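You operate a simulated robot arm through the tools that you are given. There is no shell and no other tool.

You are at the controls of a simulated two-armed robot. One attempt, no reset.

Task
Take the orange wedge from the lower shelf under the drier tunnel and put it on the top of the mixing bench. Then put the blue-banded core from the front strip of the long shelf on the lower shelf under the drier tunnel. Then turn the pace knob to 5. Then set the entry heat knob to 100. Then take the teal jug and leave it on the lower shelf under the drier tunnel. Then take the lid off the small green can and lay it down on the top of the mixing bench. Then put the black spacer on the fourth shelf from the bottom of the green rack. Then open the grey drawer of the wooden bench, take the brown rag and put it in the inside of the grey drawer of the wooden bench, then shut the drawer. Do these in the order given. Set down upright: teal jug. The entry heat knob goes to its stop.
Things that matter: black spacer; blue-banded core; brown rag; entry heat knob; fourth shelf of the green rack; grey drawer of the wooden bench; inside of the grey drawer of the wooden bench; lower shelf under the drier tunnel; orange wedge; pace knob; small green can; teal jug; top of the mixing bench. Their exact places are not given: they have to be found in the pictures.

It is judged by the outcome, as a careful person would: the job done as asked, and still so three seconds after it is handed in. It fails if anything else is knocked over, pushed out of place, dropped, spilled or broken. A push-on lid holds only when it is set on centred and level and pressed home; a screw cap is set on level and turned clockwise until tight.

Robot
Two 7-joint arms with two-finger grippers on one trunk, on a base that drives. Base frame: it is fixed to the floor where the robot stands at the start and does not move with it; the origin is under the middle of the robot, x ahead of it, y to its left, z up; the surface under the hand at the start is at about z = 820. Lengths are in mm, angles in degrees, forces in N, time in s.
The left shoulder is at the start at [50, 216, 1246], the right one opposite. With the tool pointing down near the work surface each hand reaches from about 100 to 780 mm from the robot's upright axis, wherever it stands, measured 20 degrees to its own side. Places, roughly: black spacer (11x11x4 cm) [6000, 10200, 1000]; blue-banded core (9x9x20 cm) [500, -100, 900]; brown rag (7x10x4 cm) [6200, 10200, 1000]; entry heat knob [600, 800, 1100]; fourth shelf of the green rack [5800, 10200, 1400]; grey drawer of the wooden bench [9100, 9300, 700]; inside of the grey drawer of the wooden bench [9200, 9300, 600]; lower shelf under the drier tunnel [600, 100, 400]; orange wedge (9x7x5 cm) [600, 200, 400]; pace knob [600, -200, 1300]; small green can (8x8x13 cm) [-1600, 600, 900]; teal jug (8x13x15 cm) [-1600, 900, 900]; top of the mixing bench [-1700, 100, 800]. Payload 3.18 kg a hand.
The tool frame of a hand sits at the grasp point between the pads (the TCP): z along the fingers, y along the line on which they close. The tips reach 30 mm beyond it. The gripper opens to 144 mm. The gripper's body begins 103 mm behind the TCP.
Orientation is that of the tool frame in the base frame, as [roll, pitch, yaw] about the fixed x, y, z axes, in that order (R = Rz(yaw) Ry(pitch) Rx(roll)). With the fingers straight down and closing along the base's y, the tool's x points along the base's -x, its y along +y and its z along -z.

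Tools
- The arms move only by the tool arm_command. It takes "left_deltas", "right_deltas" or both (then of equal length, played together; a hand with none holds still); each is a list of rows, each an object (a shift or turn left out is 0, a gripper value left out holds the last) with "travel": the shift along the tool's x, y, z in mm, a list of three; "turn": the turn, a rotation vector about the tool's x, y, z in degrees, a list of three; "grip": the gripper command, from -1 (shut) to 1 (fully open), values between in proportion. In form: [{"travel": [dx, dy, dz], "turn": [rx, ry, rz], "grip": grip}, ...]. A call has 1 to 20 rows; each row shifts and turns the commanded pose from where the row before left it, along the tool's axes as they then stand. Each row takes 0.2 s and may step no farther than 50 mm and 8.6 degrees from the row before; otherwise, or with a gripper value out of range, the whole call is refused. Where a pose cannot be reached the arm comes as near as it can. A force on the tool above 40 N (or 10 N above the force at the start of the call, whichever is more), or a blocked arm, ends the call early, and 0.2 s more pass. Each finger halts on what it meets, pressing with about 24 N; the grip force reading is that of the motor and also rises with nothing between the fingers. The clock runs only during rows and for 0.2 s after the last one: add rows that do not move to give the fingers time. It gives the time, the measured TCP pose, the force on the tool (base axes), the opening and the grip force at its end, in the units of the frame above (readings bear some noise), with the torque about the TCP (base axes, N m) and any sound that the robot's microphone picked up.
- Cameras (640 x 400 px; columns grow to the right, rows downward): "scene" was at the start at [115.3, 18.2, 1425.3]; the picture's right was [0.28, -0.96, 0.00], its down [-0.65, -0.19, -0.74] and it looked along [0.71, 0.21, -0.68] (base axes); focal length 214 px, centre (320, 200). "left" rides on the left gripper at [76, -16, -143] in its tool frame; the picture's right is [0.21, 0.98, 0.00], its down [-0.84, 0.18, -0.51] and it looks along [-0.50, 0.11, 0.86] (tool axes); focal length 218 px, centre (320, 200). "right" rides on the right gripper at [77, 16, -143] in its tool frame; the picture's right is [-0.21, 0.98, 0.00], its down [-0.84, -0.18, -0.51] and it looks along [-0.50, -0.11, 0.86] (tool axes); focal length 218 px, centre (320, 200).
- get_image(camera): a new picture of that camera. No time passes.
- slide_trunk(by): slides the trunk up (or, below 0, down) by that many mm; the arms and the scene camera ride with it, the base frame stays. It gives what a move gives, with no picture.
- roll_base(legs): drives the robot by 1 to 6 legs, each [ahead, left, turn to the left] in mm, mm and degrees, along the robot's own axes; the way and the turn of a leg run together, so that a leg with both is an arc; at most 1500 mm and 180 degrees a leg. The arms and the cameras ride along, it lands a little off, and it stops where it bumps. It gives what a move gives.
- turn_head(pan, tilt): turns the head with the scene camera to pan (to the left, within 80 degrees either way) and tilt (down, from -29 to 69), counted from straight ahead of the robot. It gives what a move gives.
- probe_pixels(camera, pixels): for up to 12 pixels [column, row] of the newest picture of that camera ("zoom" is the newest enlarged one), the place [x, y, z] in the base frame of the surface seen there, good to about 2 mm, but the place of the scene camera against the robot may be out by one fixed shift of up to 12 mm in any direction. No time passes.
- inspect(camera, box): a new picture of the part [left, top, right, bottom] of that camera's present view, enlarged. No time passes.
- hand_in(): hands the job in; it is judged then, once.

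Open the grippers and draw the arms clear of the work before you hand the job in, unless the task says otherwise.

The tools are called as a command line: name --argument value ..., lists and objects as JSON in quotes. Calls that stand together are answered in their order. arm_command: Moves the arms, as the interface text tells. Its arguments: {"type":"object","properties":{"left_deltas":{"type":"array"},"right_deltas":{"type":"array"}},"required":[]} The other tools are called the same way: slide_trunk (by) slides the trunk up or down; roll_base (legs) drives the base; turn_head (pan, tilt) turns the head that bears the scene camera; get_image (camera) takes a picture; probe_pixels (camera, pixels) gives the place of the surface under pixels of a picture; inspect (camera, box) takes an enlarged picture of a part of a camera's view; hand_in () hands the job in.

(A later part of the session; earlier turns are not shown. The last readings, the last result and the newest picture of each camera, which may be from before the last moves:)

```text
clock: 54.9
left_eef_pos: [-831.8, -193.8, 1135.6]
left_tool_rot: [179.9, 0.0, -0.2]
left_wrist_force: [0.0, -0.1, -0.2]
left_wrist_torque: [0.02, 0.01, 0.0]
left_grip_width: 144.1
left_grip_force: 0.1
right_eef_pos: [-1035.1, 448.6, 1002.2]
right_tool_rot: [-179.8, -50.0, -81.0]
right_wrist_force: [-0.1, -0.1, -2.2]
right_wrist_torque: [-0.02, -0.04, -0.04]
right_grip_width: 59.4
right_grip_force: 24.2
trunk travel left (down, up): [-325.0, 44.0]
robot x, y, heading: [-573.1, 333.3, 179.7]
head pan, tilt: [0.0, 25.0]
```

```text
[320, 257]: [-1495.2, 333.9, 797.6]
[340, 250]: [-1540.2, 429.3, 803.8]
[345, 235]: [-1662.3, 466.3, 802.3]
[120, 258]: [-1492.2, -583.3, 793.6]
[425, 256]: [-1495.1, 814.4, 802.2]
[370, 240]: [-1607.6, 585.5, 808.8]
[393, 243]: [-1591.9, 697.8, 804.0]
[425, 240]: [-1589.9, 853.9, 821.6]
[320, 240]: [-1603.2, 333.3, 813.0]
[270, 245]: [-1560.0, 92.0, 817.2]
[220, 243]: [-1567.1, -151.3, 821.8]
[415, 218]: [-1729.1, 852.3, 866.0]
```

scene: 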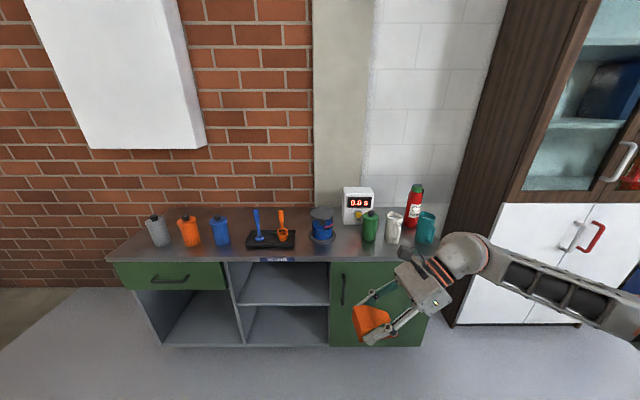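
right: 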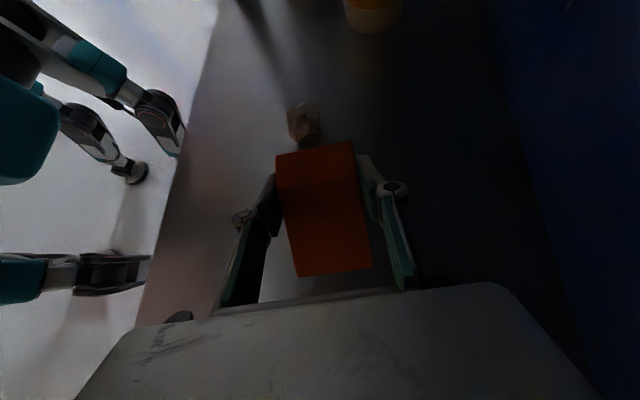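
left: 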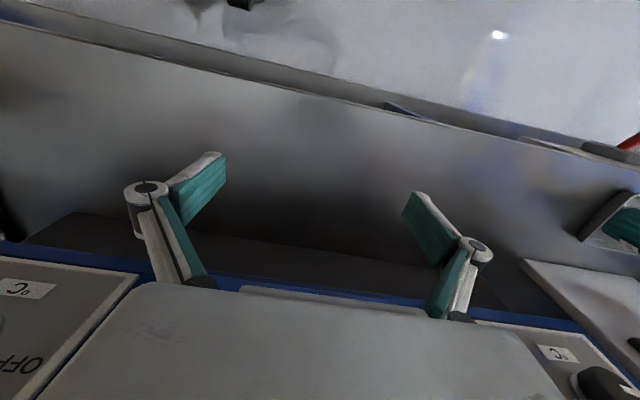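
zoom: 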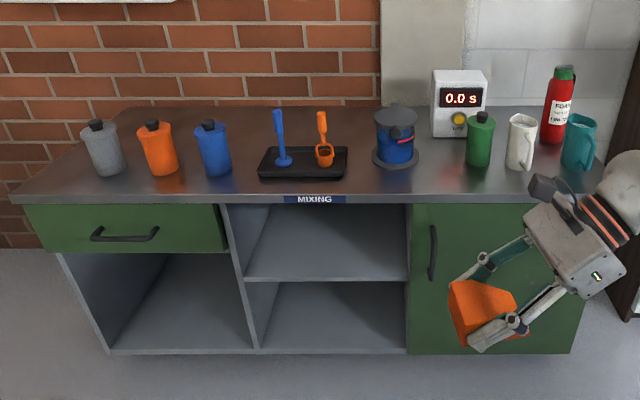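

Bench top is at z≈803, front edge x≈-1490; the gap between the blue pot (y≈340) and green can (y≈585) looks best. I zoom in to measure that gap and the items beside it.

inspect --camera "scene" --box '[290, 170, 450, 270]'

probe_pixels --camera "zoom" --pixels '[[180, 280], [172, 270], [285, 265], [350, 265], [318, 175], [235, 215], [330, 215], [230, 300], [250, 220], [395, 290], [75, 265], [125, 170]]'

```text
4.00 times, centred on (370, 220) of scene
```

zoom: 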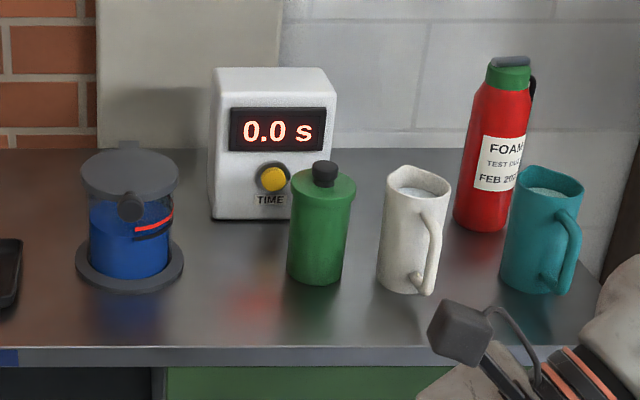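

```text
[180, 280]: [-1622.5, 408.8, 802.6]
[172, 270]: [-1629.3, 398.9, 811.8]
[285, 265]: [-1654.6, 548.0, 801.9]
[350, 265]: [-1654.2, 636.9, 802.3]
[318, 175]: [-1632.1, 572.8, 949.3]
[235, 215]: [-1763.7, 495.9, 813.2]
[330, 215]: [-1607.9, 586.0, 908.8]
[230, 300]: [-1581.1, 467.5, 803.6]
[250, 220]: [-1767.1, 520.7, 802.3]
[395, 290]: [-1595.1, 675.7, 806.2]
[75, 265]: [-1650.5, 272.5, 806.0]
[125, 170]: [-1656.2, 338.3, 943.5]
```

I'll set the wedge in the gap at about (-1590, 475). I first swing the tool clockwise 99° about the vertical so that it points ahead-down, keeping the wedge level.

arm_command --right_deltas '[{"turn": [-6.32, 0, 5.3]}, {"turn": [-6.32, 0, 5.3]}, {"turn": [-6.32, 0, 5.3]}, {"turn": [-6.32, 0, 5.3]}, {"turn": [-6.32, 0, 5.3]}, {"turn": [-6.32, 0, 5.3]}, {"turn": [-6.32, 0, 5.3]}, {"turn": [-6.32, 0, 5.3]}, {"turn": [-6.32, 0, 5.3]}, {"turn": [-6.32, 0, 5.3]}, {"turn": [-6.32, 0, 5.3]}, {"turn": [-6.32, 0, 5.3]}]'

get_image --camera "scene"

```text
clock: 57.5
left_eef_pos: [-831.9, -194.2, 1134.3]
left_tool_rot: [179.9, -0.1, -0.2]
left_wrist_force: [-1.4, -0.3, 0.2]
left_wrist_torque: [-0.01, 0.0, 0.0]
left_grip_width: 144.3
left_grip_force: 0.1
right_eef_pos: [-1076.3, 627.5, 1027.3]
right_tool_rot: [-179.3, -49.3, -166.0]
right_wrist_force: [-0.1, -0.1, -2.1]
right_wrist_torque: [0.0, 0.01, -0.01]
right_grip_width: 59.4
right_grip_force: 24.1
right hand out of reach, approached as far as the arm can: row 7, 8, 9, 10, 11, 12
trunk travel left (down, up): [-325.0, 44.0]
robot x, y, heading: [-573.2, 333.1, 179.6]
head pan, tilt: [0.0, 25.0]
```

```text
taken
```

scene: 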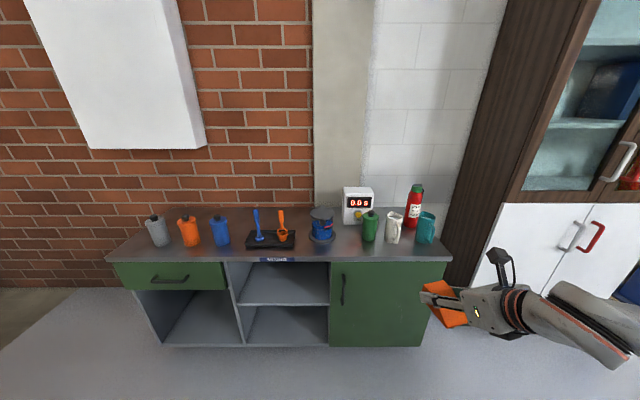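

The wrist ran out of room near the body and the hand drifted to (-1076,627) without harm. I move it ahead along the tool's horizontal direction by 160 mm to get back into reach.

arm_command --right_deltas '[{"travel": [25.7, 0, 30.6]}, {"travel": [25.7, 0, 30.6]}, {"travel": [25.7, 0, 30.6]}, {"travel": [25.7, 0, 30.6]}, {"travel": [0, 0, 0]}, {"travel": [0, 0, 0]}]'

```text
clock: 58.9
left_eef_pos: [-832.5, -193.5, 1135.5]
left_tool_rot: [179.9, -0.1, -0.3]
left_wrist_force: [0.3, -1.2, 0.4]
left_wrist_torque: [0.04, -0.02, 0.0]
left_grip_width: 143.8
left_grip_force: 0.1
right_eef_pos: [-1233.2, 587.8, 1025.7]
right_tool_rot: [-179.4, -49.4, -165.9]
right_wrist_force: [0.5, 0.9, -2.6]
right_wrist_torque: [-0.06, -0.01, -0.02]
right_grip_width: 59.5
right_grip_force: 24.1
trunk travel left (down, up): [-325.0, 44.0]
robot x, y, heading: [-578.4, 332.5, 179.8]
head pan, tilt: [0.0, 25.0]
```

The hand is back in full control. I finish the turn to heading -180° and then drive so the wedge hovers over the gap.

arm_command --right_deltas '[{"turn": [-5.36, 0, 4.5]}, {"turn": [-5.36, 0, 4.5]}, {"travel": [0, 0, 0]}]'

roll_base --legs '[[0, 112, 0], [300, 0, 0]]'

turn_head --pan -10 --tilt 40

get_image --camera "scene"

get_image --camera "right"

```text
clock: 59.7
left_eef_pos: [-831.0, -193.0, 1135.6]
left_tool_rot: [179.9, 0.1, -0.3]
left_wrist_force: [-0.4, 0.7, 0.3]
left_wrist_torque: [-0.01, 0.04, 0.0]
left_grip_width: 144.2
left_grip_force: 0.1
right_eef_pos: [-1231.4, 588.5, 1024.9]
right_tool_rot: [-179.6, -49.2, -179.9]
right_wrist_force: [-0.4, -0.5, -1.9]
right_wrist_torque: [-0.02, 0.01, 0.02]
right_grip_width: 59.5
right_grip_force: 24.1
trunk travel left (down, up): [-325.0, 44.0]
robot x, y, heading: [-575.8, 337.9, 179.7]
head pan, tilt: [0.0, 25.0]
```

```text
clock: 62.9
left_eef_pos: [-1130.0, -305.9, 1135.3]
left_tool_rot: [179.9, 0.0, -0.1]
left_wrist_force: [-0.7, 0.0, -0.1]
left_wrist_torque: [0.01, -0.01, 0.02]
left_grip_width: 144.1
left_grip_force: 0.2
right_eef_pos: [-1532.1, 474.7, 1025.4]
right_tool_rot: [-179.7, -49.2, -179.6]
right_wrist_force: [0.3, -0.1, -2.2]
right_wrist_torque: [0.01, -0.04, 0.04]
right_grip_width: 59.5
right_grip_force: 24.2
trunk travel left (down, up): [-325.0, 44.0]
robot x, y, heading: [-872.9, 219.8, 179.9]
head pan, tilt: [0.0, 25.0]
```

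```text
clock: 63.7
left_eef_pos: [-1129.4, -305.6, 1135.2]
left_tool_rot: [179.9, 0.0, 0.0]
left_wrist_force: [0.0, -0.2, 0.0]
left_wrist_torque: [-0.01, 0.04, 0.01]
left_grip_width: 143.8
left_grip_force: 0.1
right_eef_pos: [-1531.0, 474.1, 1027.0]
right_tool_rot: [-179.6, -49.3, -179.5]
right_wrist_force: [0.1, 0.3, -2.2]
right_wrist_torque: [0.02, 0.05, 0.01]
right_grip_width: 59.5
right_grip_force: 24.0
trunk travel left (down, up): [-325.0, 44.0]
robot x, y, heading: [-879.8, 222.1, 179.9]
head pan, tilt: [-10.0, 40.0]
```

```text
taken
```

scene: 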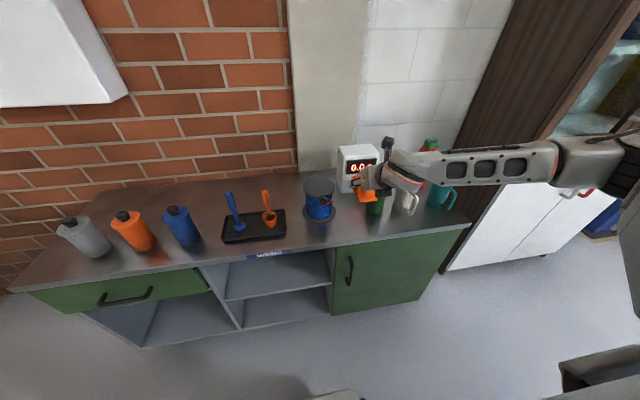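

```text
taken
```

right: 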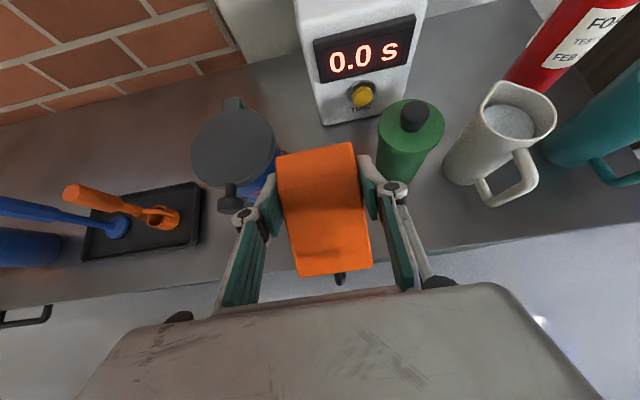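

The right camera shows pot, can, white jug clearly. I probe them for accurate places before lowering.

probe_pixels --camera "right" --pixels '[[380, 165], [410, 118], [437, 130], [270, 190], [225, 205], [235, 150], [440, 230], [300, 120], [520, 240], [130, 275], [405, 180], [495, 110]]'

inspect --camera "right" --box '[180, 60, 460, 260]'

```text
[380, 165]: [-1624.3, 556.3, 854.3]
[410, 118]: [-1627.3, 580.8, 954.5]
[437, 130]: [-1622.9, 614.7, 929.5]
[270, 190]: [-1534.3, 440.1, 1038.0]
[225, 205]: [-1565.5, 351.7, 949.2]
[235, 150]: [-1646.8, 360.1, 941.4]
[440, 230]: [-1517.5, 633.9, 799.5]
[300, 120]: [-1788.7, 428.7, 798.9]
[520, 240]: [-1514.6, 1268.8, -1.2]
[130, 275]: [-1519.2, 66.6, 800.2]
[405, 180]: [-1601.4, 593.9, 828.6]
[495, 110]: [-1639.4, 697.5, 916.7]
```

```text
2.00 times, centred on (320, 160) of right
```

zoom: 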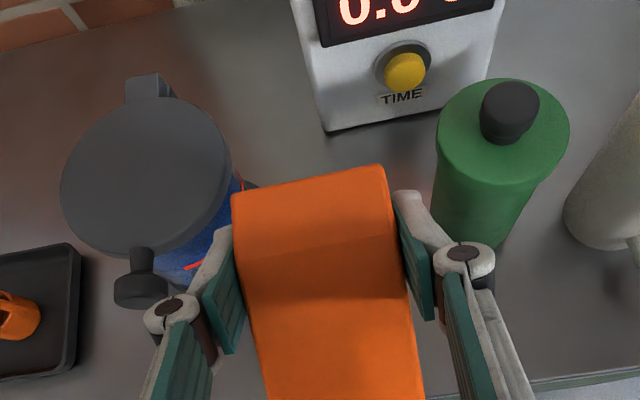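

The gap's centre line at y≈475 is clear on both sides. I lower the wedge to about 6 mm above the bench (z≈799.5).

arm_command --right_deltas '[{"travel": [18.6, 0, 21.6]}, {"travel": [18.6, 0, 21.6]}, {"travel": [-28.2, 0, 24.3]}, {"travel": [-28.2, 0, 24.3]}, {"travel": [-28.2, 0, 24.3]}, {"travel": [-28.2, 0, 24.3]}, {"travel": [-28.2, 0, 24.3]}, {"travel": [0, 0, 0]}]'

get_image --camera "right"

get_image --camera "scene"

```text
clock: 65.5
left_eef_pos: [-1129.1, -304.8, 1136.4]
left_tool_rot: [179.9, 0.0, -0.1]
left_wrist_force: [0.2, 0.3, -0.5]
left_wrist_torque: [-0.02, 0.03, 0.01]
left_grip_width: 144.0
left_grip_force: 0.1
right_eef_pos: [-1590.4, 474.5, 932.4]
right_tool_rot: [-179.6, -49.2, -179.6]
right_wrist_force: [-0.3, -0.5, -1.9]
right_wrist_torque: [-0.01, -0.02, 0.03]
right_grip_width: 59.6
right_grip_force: 23.4
right hand out of reach, approached as far as the arm can: row 5, 6, 7
trunk travel left (down, up): [-325.0, 44.0]
robot x, y, heading: [-876.1, 220.0, 180.1]
head pan, tilt: [-10.0, 40.0]
```

```text
taken
```

right: 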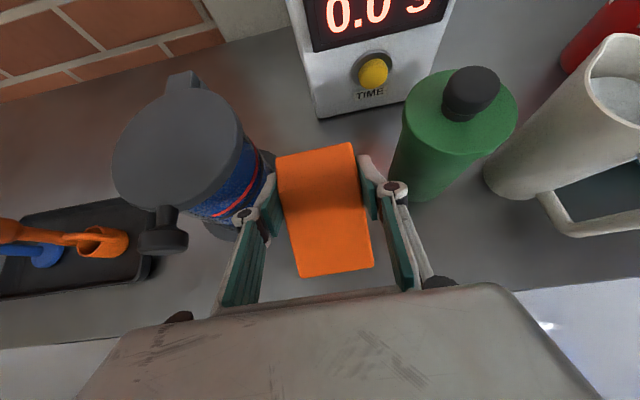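

```text
taken
```

scene: 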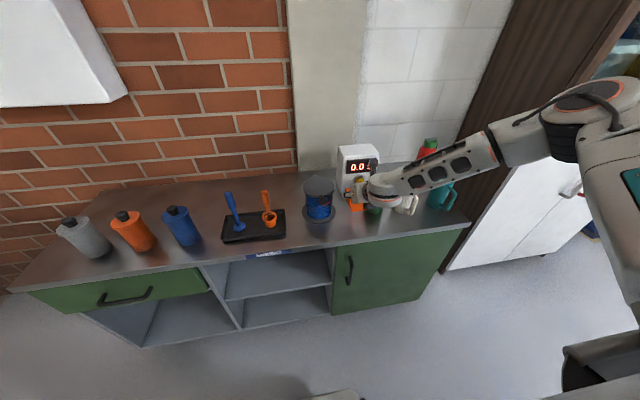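

The arm reached its limit at z=932, so the base must stand closer. I draw the hand back 140 mm at this height and drive ahead by the same.

arm_command --right_deltas '[{"travel": [-22.9, 0, -26.5]}, {"travel": [-22.9, 0, -26.5]}, {"travel": [-22.9, 0, -26.5]}, {"travel": [-22.9, 0, -26.5]}, {"travel": [0, 0, 0]}]'

roll_base --legs '[[138, 0, 0]]'

get_image --camera "right"

```text
clock: 66.7
left_eef_pos: [-1129.6, -305.8, 1135.9]
left_tool_rot: [179.9, 0.0, 0.0]
left_wrist_force: [0.1, 0.6, 0.5]
left_wrist_torque: [0.01, 0.0, 0.04]
left_grip_width: 144.1
left_grip_force: 0.1
right_eef_pos: [-1588.9, 473.3, 932.4]
right_tool_rot: [-179.6, -49.1, -179.5]
right_wrist_force: [-0.1, 0.2, -2.6]
right_wrist_torque: [-0.01, 0.02, -0.01]
right_grip_width: 59.6
right_grip_force: 23.8
right hand out of reach, approached as far as the arm can: row 1, 2, 3, 4
trunk travel left (down, up): [-325.0, 44.0]
robot x, y, heading: [-873.8, 222.4, 179.8]
head pan, tilt: [-10.0, 40.0]
```

```text
clock: 68.1
left_eef_pos: [-1261.5, -304.4, 1134.9]
left_tool_rot: [179.9, -0.1, 0.0]
left_wrist_force: [0.0, 0.2, 0.0]
left_wrist_torque: [-0.03, 0.01, 0.0]
left_grip_width: 143.8
left_grip_force: 0.1
right_eef_pos: [-1715.0, 473.0, 928.8]
right_tool_rot: [-179.4, -48.5, 179.9]
right_wrist_force: [0.0, 0.3, -1.8]
right_wrist_torque: [0.03, 0.02, 0.01]
right_grip_width: 59.6
right_grip_force: 24.1
trunk travel left (down, up): [-325.0, 44.0]
robot x, y, heading: [-1006.3, 224.2, 180.2]
head pan, tilt: [-10.0, 40.0]
stopped in leg 1: the force on the tool passed its limit at 84 N (the readings are from after the stop); the commanded pose is now the measured one
```

```text
taken
```

right: 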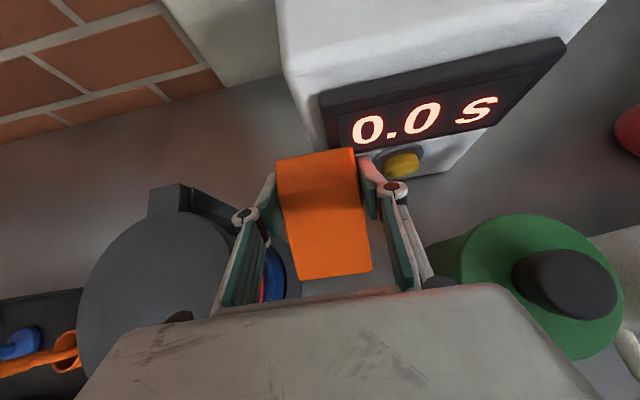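

The arm hadn't drawn back, so the drive brought the hand against the timer; I must back straight out along the same path and then check for harm.

roll_base --legs '[[-135, 0, 0]]'

get_image --camera "right"

inspect --camera "scene" --box '[200, 120, 480, 260]'

```text
clock: 69.4
left_eef_pos: [-1127.3, -305.0, 1135.1]
left_tool_rot: [179.9, -0.1, 0.0]
left_wrist_force: [0.5, -0.3, 0.4]
left_wrist_torque: [-0.01, 0.06, -0.02]
left_grip_width: 144.0
left_grip_force: 0.0
right_eef_pos: [-1581.3, 471.7, 930.4]
right_tool_rot: [-179.3, -48.7, 179.9]
right_wrist_force: [0.4, 0.0, -3.2]
right_wrist_torque: [-0.01, 0.02, -0.02]
right_grip_width: 59.7
right_grip_force: 23.9
trunk travel left (down, up): [-325.0, 44.0]
robot x, y, heading: [-875.6, 219.0, 180.0]
head pan, tilt: [-10.0, 40.0]
```

```text
taken
```

right: 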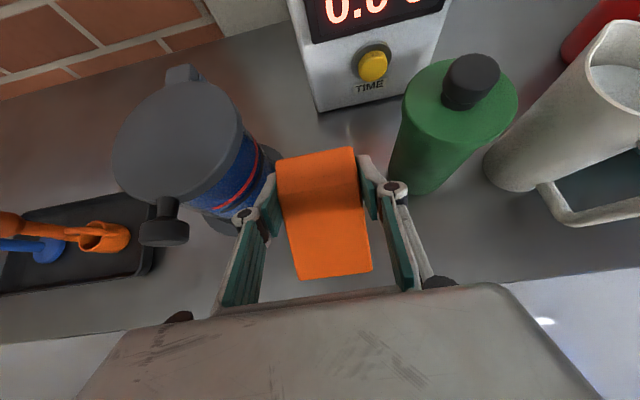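

```text
2.29 times, centred on (340, 190) of scene
```

zoom: 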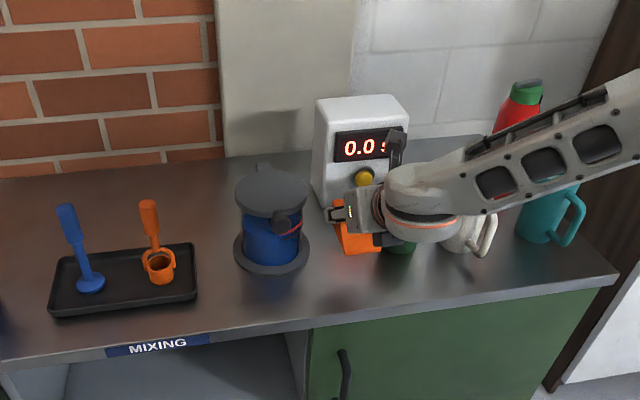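

Timer looks upright; I probe its base edge now to compare with the earlier place (scene (-1767,521,802) → about (-1777,518) corrected).

probe_pixels --camera "right" --pixels '[[318, 108], [360, 100], [340, 104], [315, 100], [405, 88], [300, 30], [372, 65], [287, 5], [276, 158], [354, 146], [372, 268], [298, 276]]'

inspect --camera "right" --box '[270, 0, 470, 130]'

```text
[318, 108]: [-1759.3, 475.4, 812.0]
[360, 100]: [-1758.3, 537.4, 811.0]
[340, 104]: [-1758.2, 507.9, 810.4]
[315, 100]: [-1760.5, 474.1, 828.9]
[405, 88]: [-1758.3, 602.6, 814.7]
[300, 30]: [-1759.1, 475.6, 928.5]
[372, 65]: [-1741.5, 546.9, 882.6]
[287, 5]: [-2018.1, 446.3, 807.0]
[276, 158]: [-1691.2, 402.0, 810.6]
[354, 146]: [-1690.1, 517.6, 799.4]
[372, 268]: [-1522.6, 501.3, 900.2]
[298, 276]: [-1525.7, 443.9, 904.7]
```

```text
3.08 times, centred on (370, 65) of right
```

zoom: 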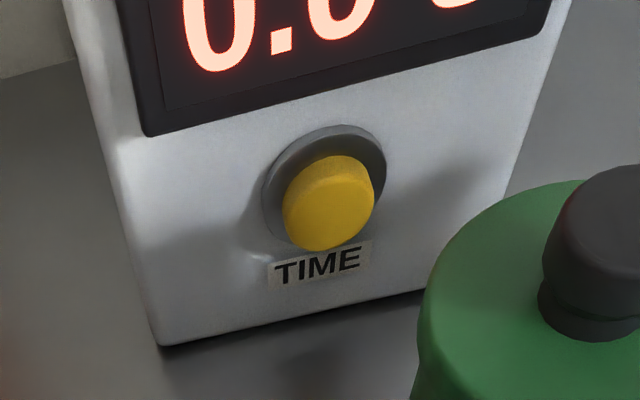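

The timer's face is square and its image shift matches the hand's own shift, so it seems not to have moved. I check can, pot and jug likewise from a new right picture.

probe_pixels --camera "right" --pixels '[[470, 68], [505, 95], [180, 140], [165, 235], [180, 75], [600, 60], [515, 175], [440, 160]]'

probe_pixels --camera "scene" --pixels '[[320, 185], [313, 178], [340, 200], [350, 160], [330, 215], [230, 195], [265, 195], [440, 205]]'

```text
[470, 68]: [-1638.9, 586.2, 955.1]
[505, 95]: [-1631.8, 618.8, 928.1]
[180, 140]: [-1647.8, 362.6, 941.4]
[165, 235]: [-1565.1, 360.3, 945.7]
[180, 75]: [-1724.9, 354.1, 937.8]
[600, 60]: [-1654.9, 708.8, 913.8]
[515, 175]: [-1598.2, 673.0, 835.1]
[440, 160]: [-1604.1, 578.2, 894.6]
```

```text
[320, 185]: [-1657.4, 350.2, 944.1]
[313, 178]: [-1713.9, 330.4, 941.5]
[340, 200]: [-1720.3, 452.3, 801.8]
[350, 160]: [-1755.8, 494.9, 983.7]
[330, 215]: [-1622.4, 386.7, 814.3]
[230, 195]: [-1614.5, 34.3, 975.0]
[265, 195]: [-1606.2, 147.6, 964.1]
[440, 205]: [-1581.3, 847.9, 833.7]
```

All neighbours look in place. The arm is at a joint limit, so I lower with the trunk instead: 88 mm down brings the wedge just above the bench.

slide_trunk --by -86

get_image --camera "right"

inspect --camera "scene" --box '[260, 120, 480, 280]'

```text
clock: 70.5
left_eef_pos: [-1130.0, -304.8, 1050.5]
left_tool_rot: [-180.0, -0.3, -0.1]
left_wrist_force: [-0.4, 0.1, -0.2]
left_wrist_torque: [-0.02, -0.07, 0.04]
left_grip_width: 144.1
left_grip_force: 0.0
right_eef_pos: [-1582.1, 471.4, 828.6]
right_tool_rot: [-179.2, -47.0, 179.7]
right_wrist_force: [9.2, 0.6, 15.3]
right_wrist_torque: [0.58, -0.07, -0.36]
right_grip_width: 59.6
right_grip_force: 24.2
trunk travel left (down, up): [-242.0, 127.0]
robot x, y, heading: [-876.6, 224.1, 179.9]
head pan, tilt: [-10.0, 40.0]
stopped: the force on the tool passed its limit at 59 N (the readings are from after the stop); the commanded pose is now the measured one
```

```text
taken
```

right: 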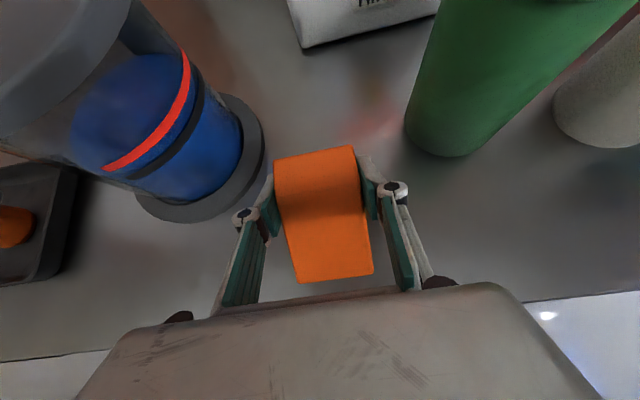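

```text
2.50 times, centred on (370, 200) of scene
```

zoom: 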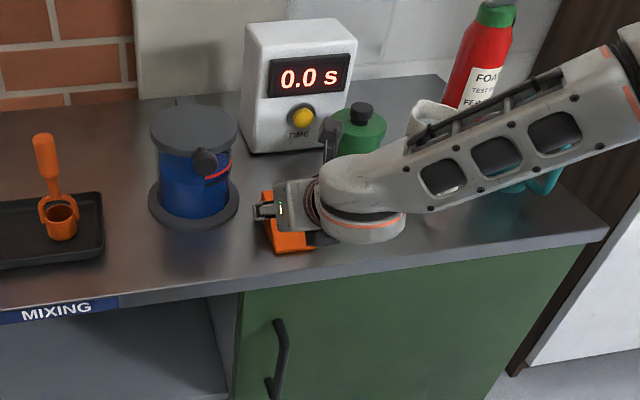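

The wedge has touched the bench (15 N up, TCP z=828.6). I ease up 2 mm and open the gripper partly to release it.

slide_trunk --by 3

arm_command --right_deltas '[{"grip": -0.02}, {"grip": -0.02}, {"grip": -0.02}]'

get_image --camera "right"

```text
clock: 71.0
left_eef_pos: [-1129.8, -305.3, 1053.7]
left_tool_rot: [-180.0, -0.5, -0.1]
left_wrist_force: [1.5, 0.0, -0.2]
left_wrist_torque: [0.03, -0.01, 0.05]
left_grip_width: 144.0
left_grip_force: 0.1
right_eef_pos: [-1583.7, 471.2, 829.0]
right_tool_rot: [-179.3, -46.8, 179.8]
right_wrist_force: [-1.0, -0.8, 1.8]
right_wrist_torque: [0.13, 0.08, 0.05]
right_grip_width: 59.3
right_grip_force: 23.9
trunk travel left (down, up): [-245.0, 124.0]
robot x, y, heading: [-873.6, 221.9, 179.6]
head pan, tilt: [-10.0, 40.0]
```

```text
clock: 71.8
left_eef_pos: [-1129.4, -304.9, 1054.1]
left_tool_rot: [-180.0, -0.5, -0.1]
left_wrist_force: [0.7, 0.2, 0.2]
left_wrist_torque: [-0.05, 0.01, 0.01]
left_grip_width: 144.0
left_grip_force: 0.0
right_eef_pos: [-1584.2, 471.7, 829.4]
right_tool_rot: [-179.2, -46.8, 179.7]
right_wrist_force: [0.2, 0.4, -1.1]
right_wrist_torque: [0.01, -0.02, -0.01]
right_grip_width: 70.4
right_grip_force: 0.0
trunk travel left (down, up): [-245.0, 124.0]
robot x, y, heading: [-875.7, 220.9, 179.9]
head pan, tilt: [-10.0, 40.0]
```

```text
taken
```

right: 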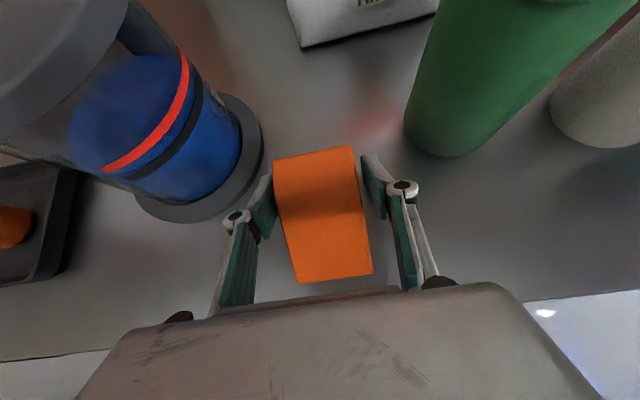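

Released at 70 mm opening. I open a bit more to 92 mm and lift straight up with the trunk.

arm_command --right_deltas '[{"grip": 0.28}, {"grip": 0.28}, {"grip": 0.28}]'

slide_trunk --by 120

get_image --camera "right"

```text
clock: 72.6
left_eef_pos: [-1129.7, -304.8, 1054.7]
left_tool_rot: [179.9, -0.5, 0.0]
left_wrist_force: [-0.3, -0.4, -1.2]
left_wrist_torque: [-0.01, 0.02, 0.01]
left_grip_width: 143.8
left_grip_force: 0.0
right_eef_pos: [-1584.4, 472.4, 828.7]
right_tool_rot: [-179.2, -46.8, 179.8]
right_wrist_force: [-0.6, -0.7, -0.1]
right_wrist_torque: [0.03, 0.0, 0.02]
right_grip_width: 92.2
right_grip_force: 0.1
trunk travel left (down, up): [-245.0, 124.0]
robot x, y, heading: [-871.8, 220.5, 180.0]
head pan, tilt: [-10.0, 40.0]
```

```text
clock: 74.1
left_eef_pos: [-1130.5, -304.5, 1173.8]
left_tool_rot: [179.9, -0.4, 0.0]
left_wrist_force: [0.0, 0.2, 0.0]
left_wrist_torque: [-0.01, -0.03, 0.0]
left_grip_width: 144.2
left_grip_force: 0.2
right_eef_pos: [-1584.3, 472.8, 948.5]
right_tool_rot: [-179.2, -46.7, 179.8]
right_wrist_force: [1.1, 0.0, -0.8]
right_wrist_torque: [0.0, 0.01, -0.05]
right_grip_width: 92.0
right_grip_force: 0.0
trunk travel left (down, up): [-365.0, 4.0]
robot x, y, heading: [-873.2, 222.8, 179.9]
head pan, tilt: [-10.0, 40.0]
```

```text
taken
```

right: 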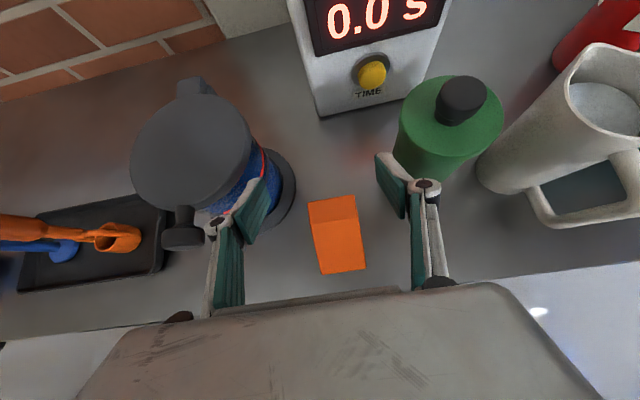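

The wedge rests on the bench with nothing disturbed. I back away from the bench before re-posing the arm.

roll_base --legs '[[-350, 0, 0]]'

get_image --camera "scene"

```text
clock: 76.3
left_eef_pos: [-781.1, -303.7, 1174.5]
left_tool_rot: [-179.9, -0.4, -0.2]
left_wrist_force: [0.1, 0.3, 0.3]
left_wrist_torque: [0.01, -0.02, 0.0]
left_grip_width: 144.1
left_grip_force: 0.0
right_eef_pos: [-1233.6, 471.4, 950.6]
right_tool_rot: [-179.2, -46.9, 179.7]
right_wrist_force: [0.3, 0.0, 0.3]
right_wrist_torque: [0.01, -0.04, 0.01]
right_grip_width: 92.0
right_grip_force: 0.0
trunk travel left (down, up): [-365.0, 4.0]
robot x, y, heading: [-520.8, 221.7, 179.6]
head pan, tilt: [-10.0, 40.0]
```

```text
taken
```

scene: 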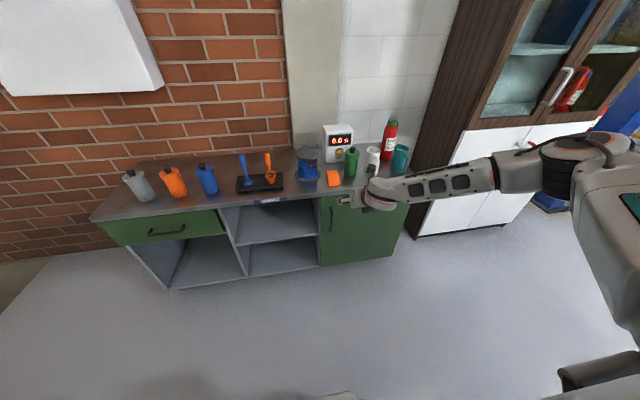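

All items stand as before, with the wedge in the gap. I now unwind the right wrist: first untilt the tool to straight down.

arm_command --right_deltas '[{"turn": [0, -7.83, 0]}, {"turn": [0, -7.83, 0]}, {"turn": [0, -7.83, 0]}, {"turn": [0, -7.83, 0]}, {"turn": [0, -7.83, 0]}, {"turn": [0, -7.83, 0]}, {"travel": [0, 0, 0]}]'

```text
clock: 78.0
left_eef_pos: [-780.6, -304.9, 1174.5]
left_tool_rot: [179.9, -0.3, 0.0]
left_wrist_force: [0.3, 0.7, 1.0]
left_wrist_torque: [-0.02, 0.0, 0.03]
left_grip_width: 144.2
left_grip_force: 0.0
right_eef_pos: [-1234.0, 472.6, 949.2]
right_tool_rot: [-179.4, 0.2, -179.8]
right_wrist_force: [-0.4, 0.3, -0.9]
right_wrist_torque: [-0.04, -0.02, -0.01]
right_grip_width: 92.2
right_grip_force: 0.2
trunk travel left (down, up): [-365.0, 4.0]
robot x, y, heading: [-521.1, 225.9, 179.9]
head pan, tilt: [-10.0, 40.0]
```

The tool is down. I turn it back about its own axis by 170° toward the start orientation.

arm_command --right_deltas '[{"turn": [0, 0, -8.5]}, {"turn": [0, 0, -8.5]}, {"turn": [0, 0, -8.5]}, {"turn": [0, 0, -8.5]}, {"turn": [0, 0, -8.5]}, {"turn": [0, 0, -8.5]}, {"turn": [0, 0, -8.5]}, {"turn": [0, 0, -8.5]}, {"turn": [0, 0, -8.5]}, {"turn": [0, 0, -8.5]}, {"turn": [0, 0, -8.5]}, {"turn": [0, 0, -8.5]}, {"turn": [0, 0, -8.5]}, {"turn": [0, 0, -8.5]}, {"turn": [0, 0, -8.5]}, {"turn": [0, 0, -8.5]}, {"turn": [0, 0, -8.5]}, {"turn": [0, 0, -8.5]}, {"turn": [0, 0, -8.5]}, {"turn": [0, 0, -8.5]}]'

```text
clock: 82.2
left_eef_pos: [-781.3, -305.2, 1173.7]
left_tool_rot: [180.0, -0.5, -0.1]
left_wrist_force: [1.0, -0.7, 0.3]
left_wrist_torque: [0.02, 0.01, -0.04]
left_grip_width: 144.0
left_grip_force: 0.1
right_eef_pos: [-1234.6, 471.9, 948.8]
right_tool_rot: [179.5, -0.2, -9.6]
right_wrist_force: [0.0, -0.2, 0.0]
right_wrist_torque: [0.01, -0.02, 0.0]
right_grip_width: 92.2
right_grip_force: 0.0
trunk travel left (down, up): [-365.0, 4.0]
robot x, y, heading: [-524.8, 219.7, 179.9]
head pan, tilt: [-10.0, 40.0]
```

Nearly unwound. I finish the last 9.6° while drawing the hand in, then turn the robot back to face the drier.

arm_command --right_deltas '[{"turn": [0, 0, -4.8]}, {"turn": [0, 0, -4.8]}, {"travel": [45, 0, 0]}, {"travel": [45, 0, 0]}, {"travel": [45, 0, 0]}, {"travel": [45, 0, 0]}, {"travel": [45, 0, 0]}]'

roll_base --legs '[[0, 0, -90], [0, 0, -90]]'

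turn_head --pan 0 --tilt 25

get_image --camera "scene"

```text
clock: 83.8
left_eef_pos: [-779.6, -304.7, 1174.3]
left_tool_rot: [180.0, -0.4, -0.1]
left_wrist_force: [0.0, -0.2, 0.4]
left_wrist_torque: [-0.03, 0.01, 0.04]
left_grip_width: 144.0
left_grip_force: 0.1
right_eef_pos: [-1011.5, 444.8, 950.9]
right_tool_rot: [179.5, -0.2, -7.4]
right_wrist_force: [-0.1, 0.7, 0.5]
right_wrist_torque: [-0.01, 0.01, -0.03]
right_grip_width: 92.1
right_grip_force: 0.0
right hand out of reach, approached as far as the arm can: row 2
trunk travel left (down, up): [-365.0, 4.0]
robot x, y, heading: [-522.7, 220.3, 179.7]
head pan, tilt: [-10.0, 40.0]
```

```text
clock: 91.8
left_eef_pos: [-265.8, 747.3, 1173.9]
left_tool_rot: [-180.0, -0.4, 179.6]
left_wrist_force: [-1.4, -0.7, 0.7]
left_wrist_torque: [0.0, 0.01, 0.0]
left_grip_width: 143.8
left_grip_force: 0.1
right_eef_pos: [-37.7, -3.2, 951.1]
right_tool_rot: [179.4, -0.2, 172.4]
right_wrist_force: [0.1, -1.0, 0.4]
right_wrist_torque: [0.02, 0.0, -0.01]
right_grip_width: 92.1
right_grip_force: 0.1
trunk travel left (down, up): [-365.0, 4.0]
robot x, y, heading: [-522.8, 225.9, -0.3]
head pan, tilt: [-10.0, 40.0]
```

```text
clock: 92.6
left_eef_pos: [-266.0, 747.7, 1174.8]
left_tool_rot: [180.0, -0.3, 179.5]
left_wrist_force: [0.1, 1.0, 0.3]
left_wrist_torque: [-0.01, 0.02, 0.03]
left_grip_width: 144.0
left_grip_force: 0.1
right_eef_pos: [-36.1, -1.9, 949.8]
right_tool_rot: [179.4, -0.2, 172.4]
right_wrist_force: [0.0, -0.8, 0.0]
right_wrist_torque: [-0.01, 0.02, -0.01]
right_grip_width: 92.3
right_grip_force: 0.1
trunk travel left (down, up): [-365.0, 4.0]
robot x, y, heading: [-523.2, 224.5, -0.2]
head pan, tilt: [0.0, 25.0]
```

```text
taken
```

scene: 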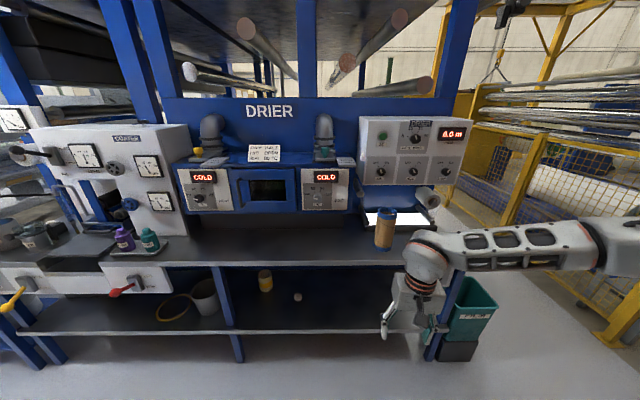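

Facing the drier again. I fix the right tool's yaw and enlarge the core region at (385,230) to measure it.

arm_command --right_deltas '[{"turn": [0, 0, -3.8]}, {"turn": [0, 0, -3.8]}, {"travel": [0, 0, 0]}]'

inspect --camera "scene" --box '[340, 190, 440, 270]'

probe_pixels --camera "zoom" --pixels '[[280, 250], [250, 250], [320, 250], [280, 130], [280, 300], [280, 330], [230, 340], [335, 340], [450, 320], [450, 280]]'

```text
clock: 93.4
left_eef_pos: [-265.4, 748.1, 1173.4]
left_tool_rot: [-180.0, -0.4, 179.5]
left_wrist_force: [-0.8, 0.2, 0.3]
left_wrist_torque: [0.0, 0.0, -0.01]
left_grip_width: 144.3
left_grip_force: 0.1
right_eef_pos: [-37.9, -3.1, 950.7]
right_tool_rot: [179.5, -0.1, -180.0]
right_wrist_force: [-0.4, 0.2, -0.1]
right_wrist_torque: [0.02, 0.0, 0.04]
right_grip_width: 92.3
right_grip_force: 0.1
trunk travel left (down, up): [-365.0, 4.0]
robot x, y, heading: [-523.8, 220.1, -0.4]
head pan, tilt: [0.0, 25.0]
```

```text
5.00 times, centred on (390, 230) of scene
```

zoom: 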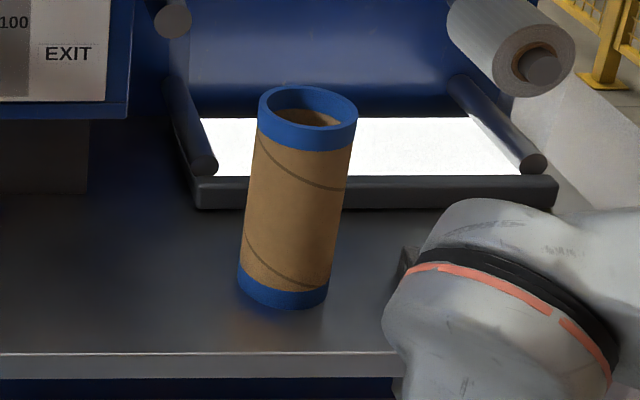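

```text
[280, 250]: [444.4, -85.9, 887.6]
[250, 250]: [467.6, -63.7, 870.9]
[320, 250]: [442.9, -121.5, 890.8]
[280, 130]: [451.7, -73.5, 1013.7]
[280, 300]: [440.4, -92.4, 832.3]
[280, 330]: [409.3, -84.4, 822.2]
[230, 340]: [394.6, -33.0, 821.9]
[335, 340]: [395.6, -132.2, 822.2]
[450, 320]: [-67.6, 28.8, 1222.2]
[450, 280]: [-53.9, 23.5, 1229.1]
```

The core's centre is about (496,-100) with base on z≈820. In free space I extend the right hand, open it, and tilt it forward 60° (camera underneath).

arm_command --right_deltas '[{"travel": [-50, 0, 0], "grip": 1}, {"travel": [-50, 0, 0], "grip": 1}, {"travel": [-40, 0, 0], "grip": 1}, {"turn": [0, -8.57, 0]}, {"turn": [0, -8.57, 0]}, {"turn": [0, -8.57, 0]}, {"turn": [0, -8.57, 0]}, {"turn": [0, -8.57, 0]}, {"turn": [0, -8.57, 0]}, {"turn": [0, -8.57, 0]}, {"travel": [0, 0, 0]}]'

get_image --camera "scene"

get_image --camera "right"

```text
clock: 95.8
left_eef_pos: [-266.5, 748.3, 1173.9]
left_tool_rot: [-180.0, -0.3, 179.5]
left_wrist_force: [0.7, 0.3, -0.2]
left_wrist_torque: [0.0, -0.01, 0.01]
left_grip_width: 143.8
left_grip_force: 0.0
right_eef_pos: [102.6, -2.1, 948.8]
right_tool_rot: [179.2, 42.8, 179.5]
right_wrist_force: [0.0, 0.1, 0.0]
right_wrist_torque: [-0.01, 0.0, 0.02]
right_grip_width: 144.1
right_grip_force: 0.0
right hand out of reach, approached as far as the arm can: row 9, 10
trunk travel left (down, up): [-365.0, 4.0]
robot x, y, heading: [-526.1, 221.7, -0.5]
head pan, tilt: [0.0, 25.0]
```

```text
taken
```

scene: 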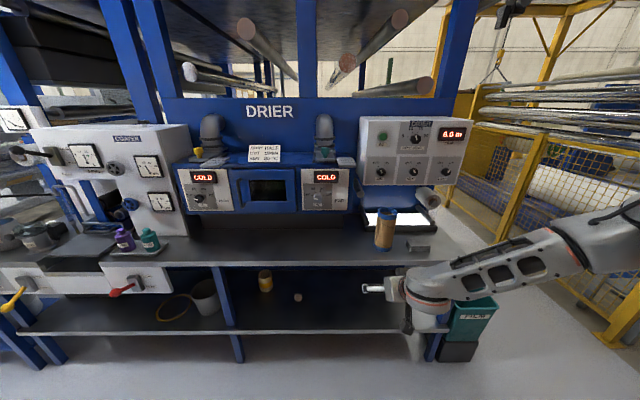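

```text
taken
```

right: 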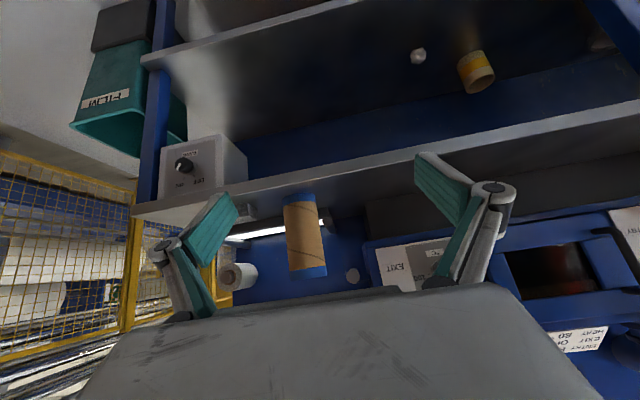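

The tilt stops at about 43°, which still suffices. I test in free space whether a ~38° tilt holds when the hand is 113 mm lower (as needed for the shelf).

arm_command --right_deltas '[{"turn": [0, 5, 0]}, {"travel": [21.5, 0, 31]}, {"travel": [21.5, 0, 31]}, {"travel": [21.5, 0, 31]}, {"travel": [0, 0, 0]}]'

```text
clock: 97.0
left_eef_pos: [-267.1, 746.7, 1174.9]
left_tool_rot: [179.9, -0.4, 179.7]
left_wrist_force: [-0.4, -0.4, -0.3]
left_wrist_torque: [0.03, -0.02, -0.01]
left_grip_width: 143.8
left_grip_force: 0.0
right_eef_pos: [108.7, -4.9, 839.4]
right_tool_rot: [179.2, 37.7, 179.5]
right_wrist_force: [-0.4, -0.5, -0.8]
right_wrist_torque: [0.04, 0.02, -0.01]
right_grip_width: 143.9
right_grip_force: 0.0
trunk travel left (down, up): [-365.0, 4.0]
robot x, y, heading: [-524.4, 223.5, -0.5]
head pan, tilt: [0.0, 25.0]
```

The pose works there. I raise back to z≈930 and strafe right 95 mm, then drive part-way to the core.

arm_command --right_deltas '[{"travel": [-27.8, 0, -36]}, {"travel": [-27.8, 0, -36]}, {"travel": [0, 0, 0]}]'

roll_base --legs '[[0, 0, 0.4], [0, -95, 0], [230, 0, 0]]'

get_image --camera "right"

get_image --camera "scene"

```text
clock: 97.8
left_eef_pos: [-264.6, 747.6, 1174.1]
left_tool_rot: [-180.0, -0.4, 179.7]
left_wrist_force: [0.3, -0.3, -0.4]
left_wrist_torque: [0.0, 0.01, -0.03]
left_grip_width: 144.1
left_grip_force: 0.1
right_eef_pos: [108.1, -2.7, 928.3]
right_tool_rot: [179.4, 37.6, 179.6]
right_wrist_force: [0.1, -0.3, 0.0]
right_wrist_torque: [0.02, 0.0, -0.03]
right_grip_width: 144.0
right_grip_force: 0.1
trunk travel left (down, up): [-365.0, 4.0]
robot x, y, heading: [-526.9, 222.4, -0.6]
head pan, tilt: [0.0, 25.0]
```

```text
clock: 100.9
left_eef_pos: [-40.1, 655.3, 1173.5]
left_tool_rot: [180.0, -0.4, -179.9]
left_wrist_force: [-0.3, -0.6, -1.1]
left_wrist_torque: [-0.04, 0.02, 0.0]
left_grip_width: 144.0
left_grip_force: 0.1
right_eef_pos: [338.9, -91.9, 928.7]
right_tool_rot: [179.4, 37.7, -180.0]
right_wrist_force: [1.4, 0.3, -0.6]
right_wrist_torque: [0.0, -0.01, -0.02]
right_grip_width: 144.2
right_grip_force: 0.0
trunk travel left (down, up): [-365.0, 4.0]
robot x, y, heading: [-293.5, 128.8, 0.2]
head pan, tilt: [0.0, 25.0]
```

```text
taken
```

right: 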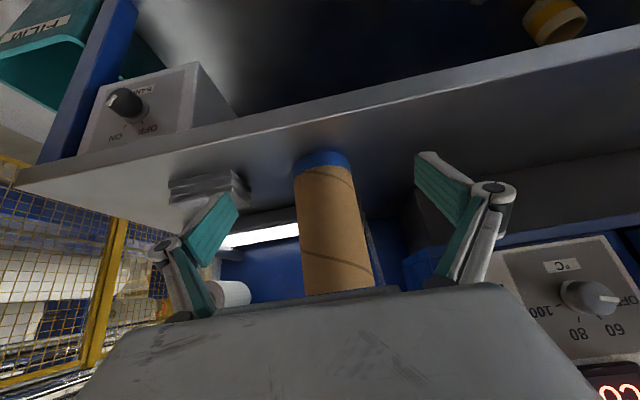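

```text
taken
```

scene: 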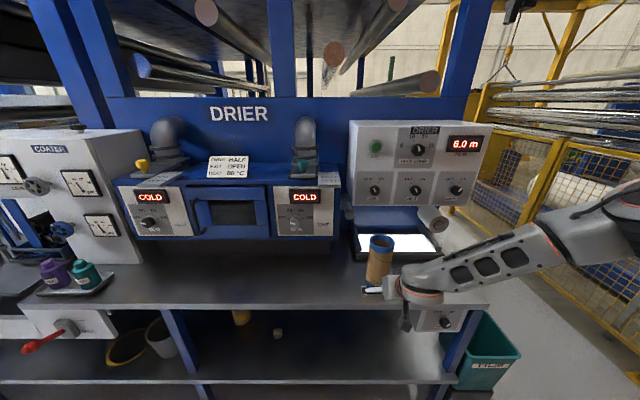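

The right camera (upside-down view) shows the core with its base at (322,160). I probe the core and the grey block.

probe_pixels --camera "right" --pixels '[[325, 165], [300, 165], [347, 162], [330, 230], [302, 230], [362, 230], [335, 285], [210, 190], [240, 185], [300, 130]]'

```text
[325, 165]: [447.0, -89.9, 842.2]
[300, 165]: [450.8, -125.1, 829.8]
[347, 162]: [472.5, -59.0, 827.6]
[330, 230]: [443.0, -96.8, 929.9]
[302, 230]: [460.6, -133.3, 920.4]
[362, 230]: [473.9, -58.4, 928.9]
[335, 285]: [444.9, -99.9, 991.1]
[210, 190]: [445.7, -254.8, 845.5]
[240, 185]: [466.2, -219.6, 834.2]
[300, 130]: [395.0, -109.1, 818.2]
```

Core centre is about (488,-99) on a table at z≈819. I shift the hand 7 mm right and drive 139 mm ahead so the fingers straddle it.

arm_command --right_deltas '[{"travel": [0, -7, 0]}, {"travel": [0, 0, 0]}]'

roll_base --legs '[[138, 0, 0]]'

get_image --camera "right"

get_image --camera "scene"

```text
clock: 101.5
left_eef_pos: [-41.5, 656.6, 1175.1]
left_tool_rot: [-180.0, -0.4, -179.9]
left_wrist_force: [0.3, -0.2, 0.6]
left_wrist_torque: [0.03, 0.03, 0.01]
left_grip_width: 144.0
left_grip_force: 0.1
right_eef_pos: [340.4, -99.1, 927.8]
right_tool_rot: [179.4, 37.8, -179.9]
right_wrist_force: [0.0, -0.3, -0.1]
right_wrist_torque: [0.02, 0.0, 0.0]
right_grip_width: 144.4
right_grip_force: 0.1
trunk travel left (down, up): [-365.0, 4.0]
robot x, y, heading: [-294.3, 125.0, 0.2]
head pan, tilt: [0.0, 25.0]
```

```text
clock: 102.8
left_eef_pos: [97.9, 655.5, 1174.6]
left_tool_rot: [-180.0, -0.4, -179.9]
left_wrist_force: [1.3, 0.8, 0.5]
left_wrist_torque: [0.0, 0.04, 0.0]
left_grip_width: 143.9
left_grip_force: 0.2
right_eef_pos: [478.9, -99.2, 927.8]
right_tool_rot: [179.4, 37.6, -179.8]
right_wrist_force: [0.3, 0.3, 0.5]
right_wrist_torque: [0.0, 0.03, -0.01]
right_grip_width: 144.0
right_grip_force: 0.1
trunk travel left (down, up): [-365.0, 4.0]
robot x, y, heading: [-158.4, 126.0, 0.1]
head pan, tilt: [0.0, 25.0]
```

```text
taken
```

right: 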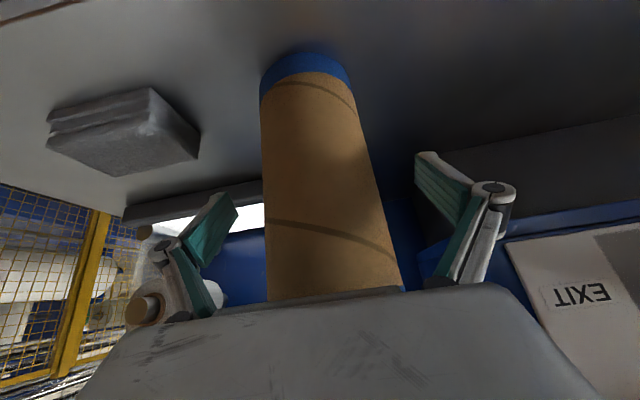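

```text
taken
```

scene: 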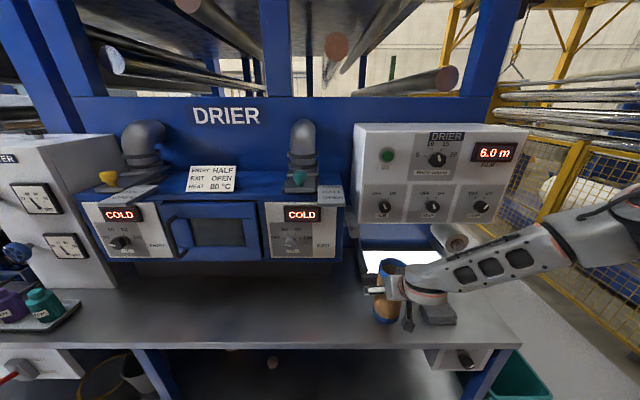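

The core stands centred between the pads. I close the gripper on it.

arm_command --right_deltas '[{"grip": -1}, {"grip": -1}, {"grip": -1}, {"grip": -1}]'

get_image --camera "right"

```text
clock: 103.8
left_eef_pos: [96.1, 655.1, 1173.5]
left_tool_rot: [180.0, -0.5, -179.9]
left_wrist_force: [-0.1, 0.3, 0.0]
left_wrist_torque: [0.02, 0.03, -0.01]
left_grip_width: 144.2
left_grip_force: 0.0
right_eef_pos: [476.0, -99.7, 928.0]
right_tool_rot: [179.3, 37.7, -179.8]
right_wrist_force: [0.6, 0.3, 0.3]
right_wrist_torque: [0.11, -0.09, -0.01]
right_grip_width: 85.2
right_grip_force: 24.1
trunk travel left (down, up): [-365.0, 4.0]
robot x, y, heading: [-159.2, 125.2, 0.4]
head pan, tilt: [0.0, 25.0]
```

```text
taken
```

right: 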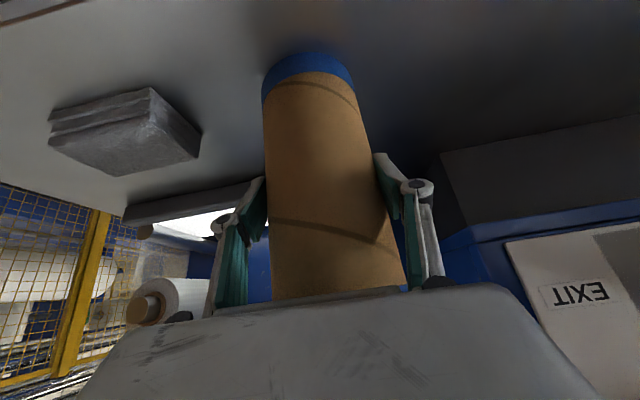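

Gripped at 85 mm. I lift 30 mm with the arm.

arm_command --right_deltas '[{"travel": [-9.2, 0, -11.9]}, {"travel": [-9.2, 0, -11.9]}, {"travel": [0, 0, 0]}]'

get_image --camera "right"

```text
clock: 104.6
left_eef_pos: [94.9, 655.8, 1174.4]
left_tool_rot: [-179.9, -0.4, -179.9]
left_wrist_force: [-0.2, -0.8, -0.9]
left_wrist_torque: [0.02, -0.03, 0.03]
left_grip_width: 144.1
left_grip_force: 0.0
right_eef_pos: [476.7, -98.3, 958.2]
right_tool_rot: [179.5, 37.8, -179.9]
right_wrist_force: [0.0, -0.7, -1.9]
right_wrist_torque: [0.0, 0.03, 0.01]
right_grip_width: 85.6
right_grip_force: 23.5
trunk travel left (down, up): [-365.0, 4.0]
robot x, y, heading: [-160.1, 129.6, 0.2]
head pan, tilt: [0.0, 25.0]
```

```text
taken
```

right: 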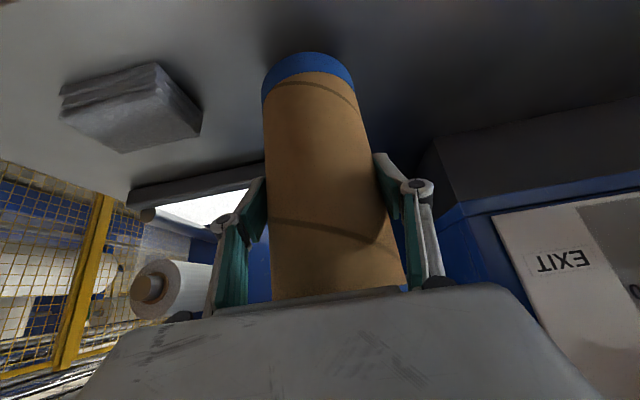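

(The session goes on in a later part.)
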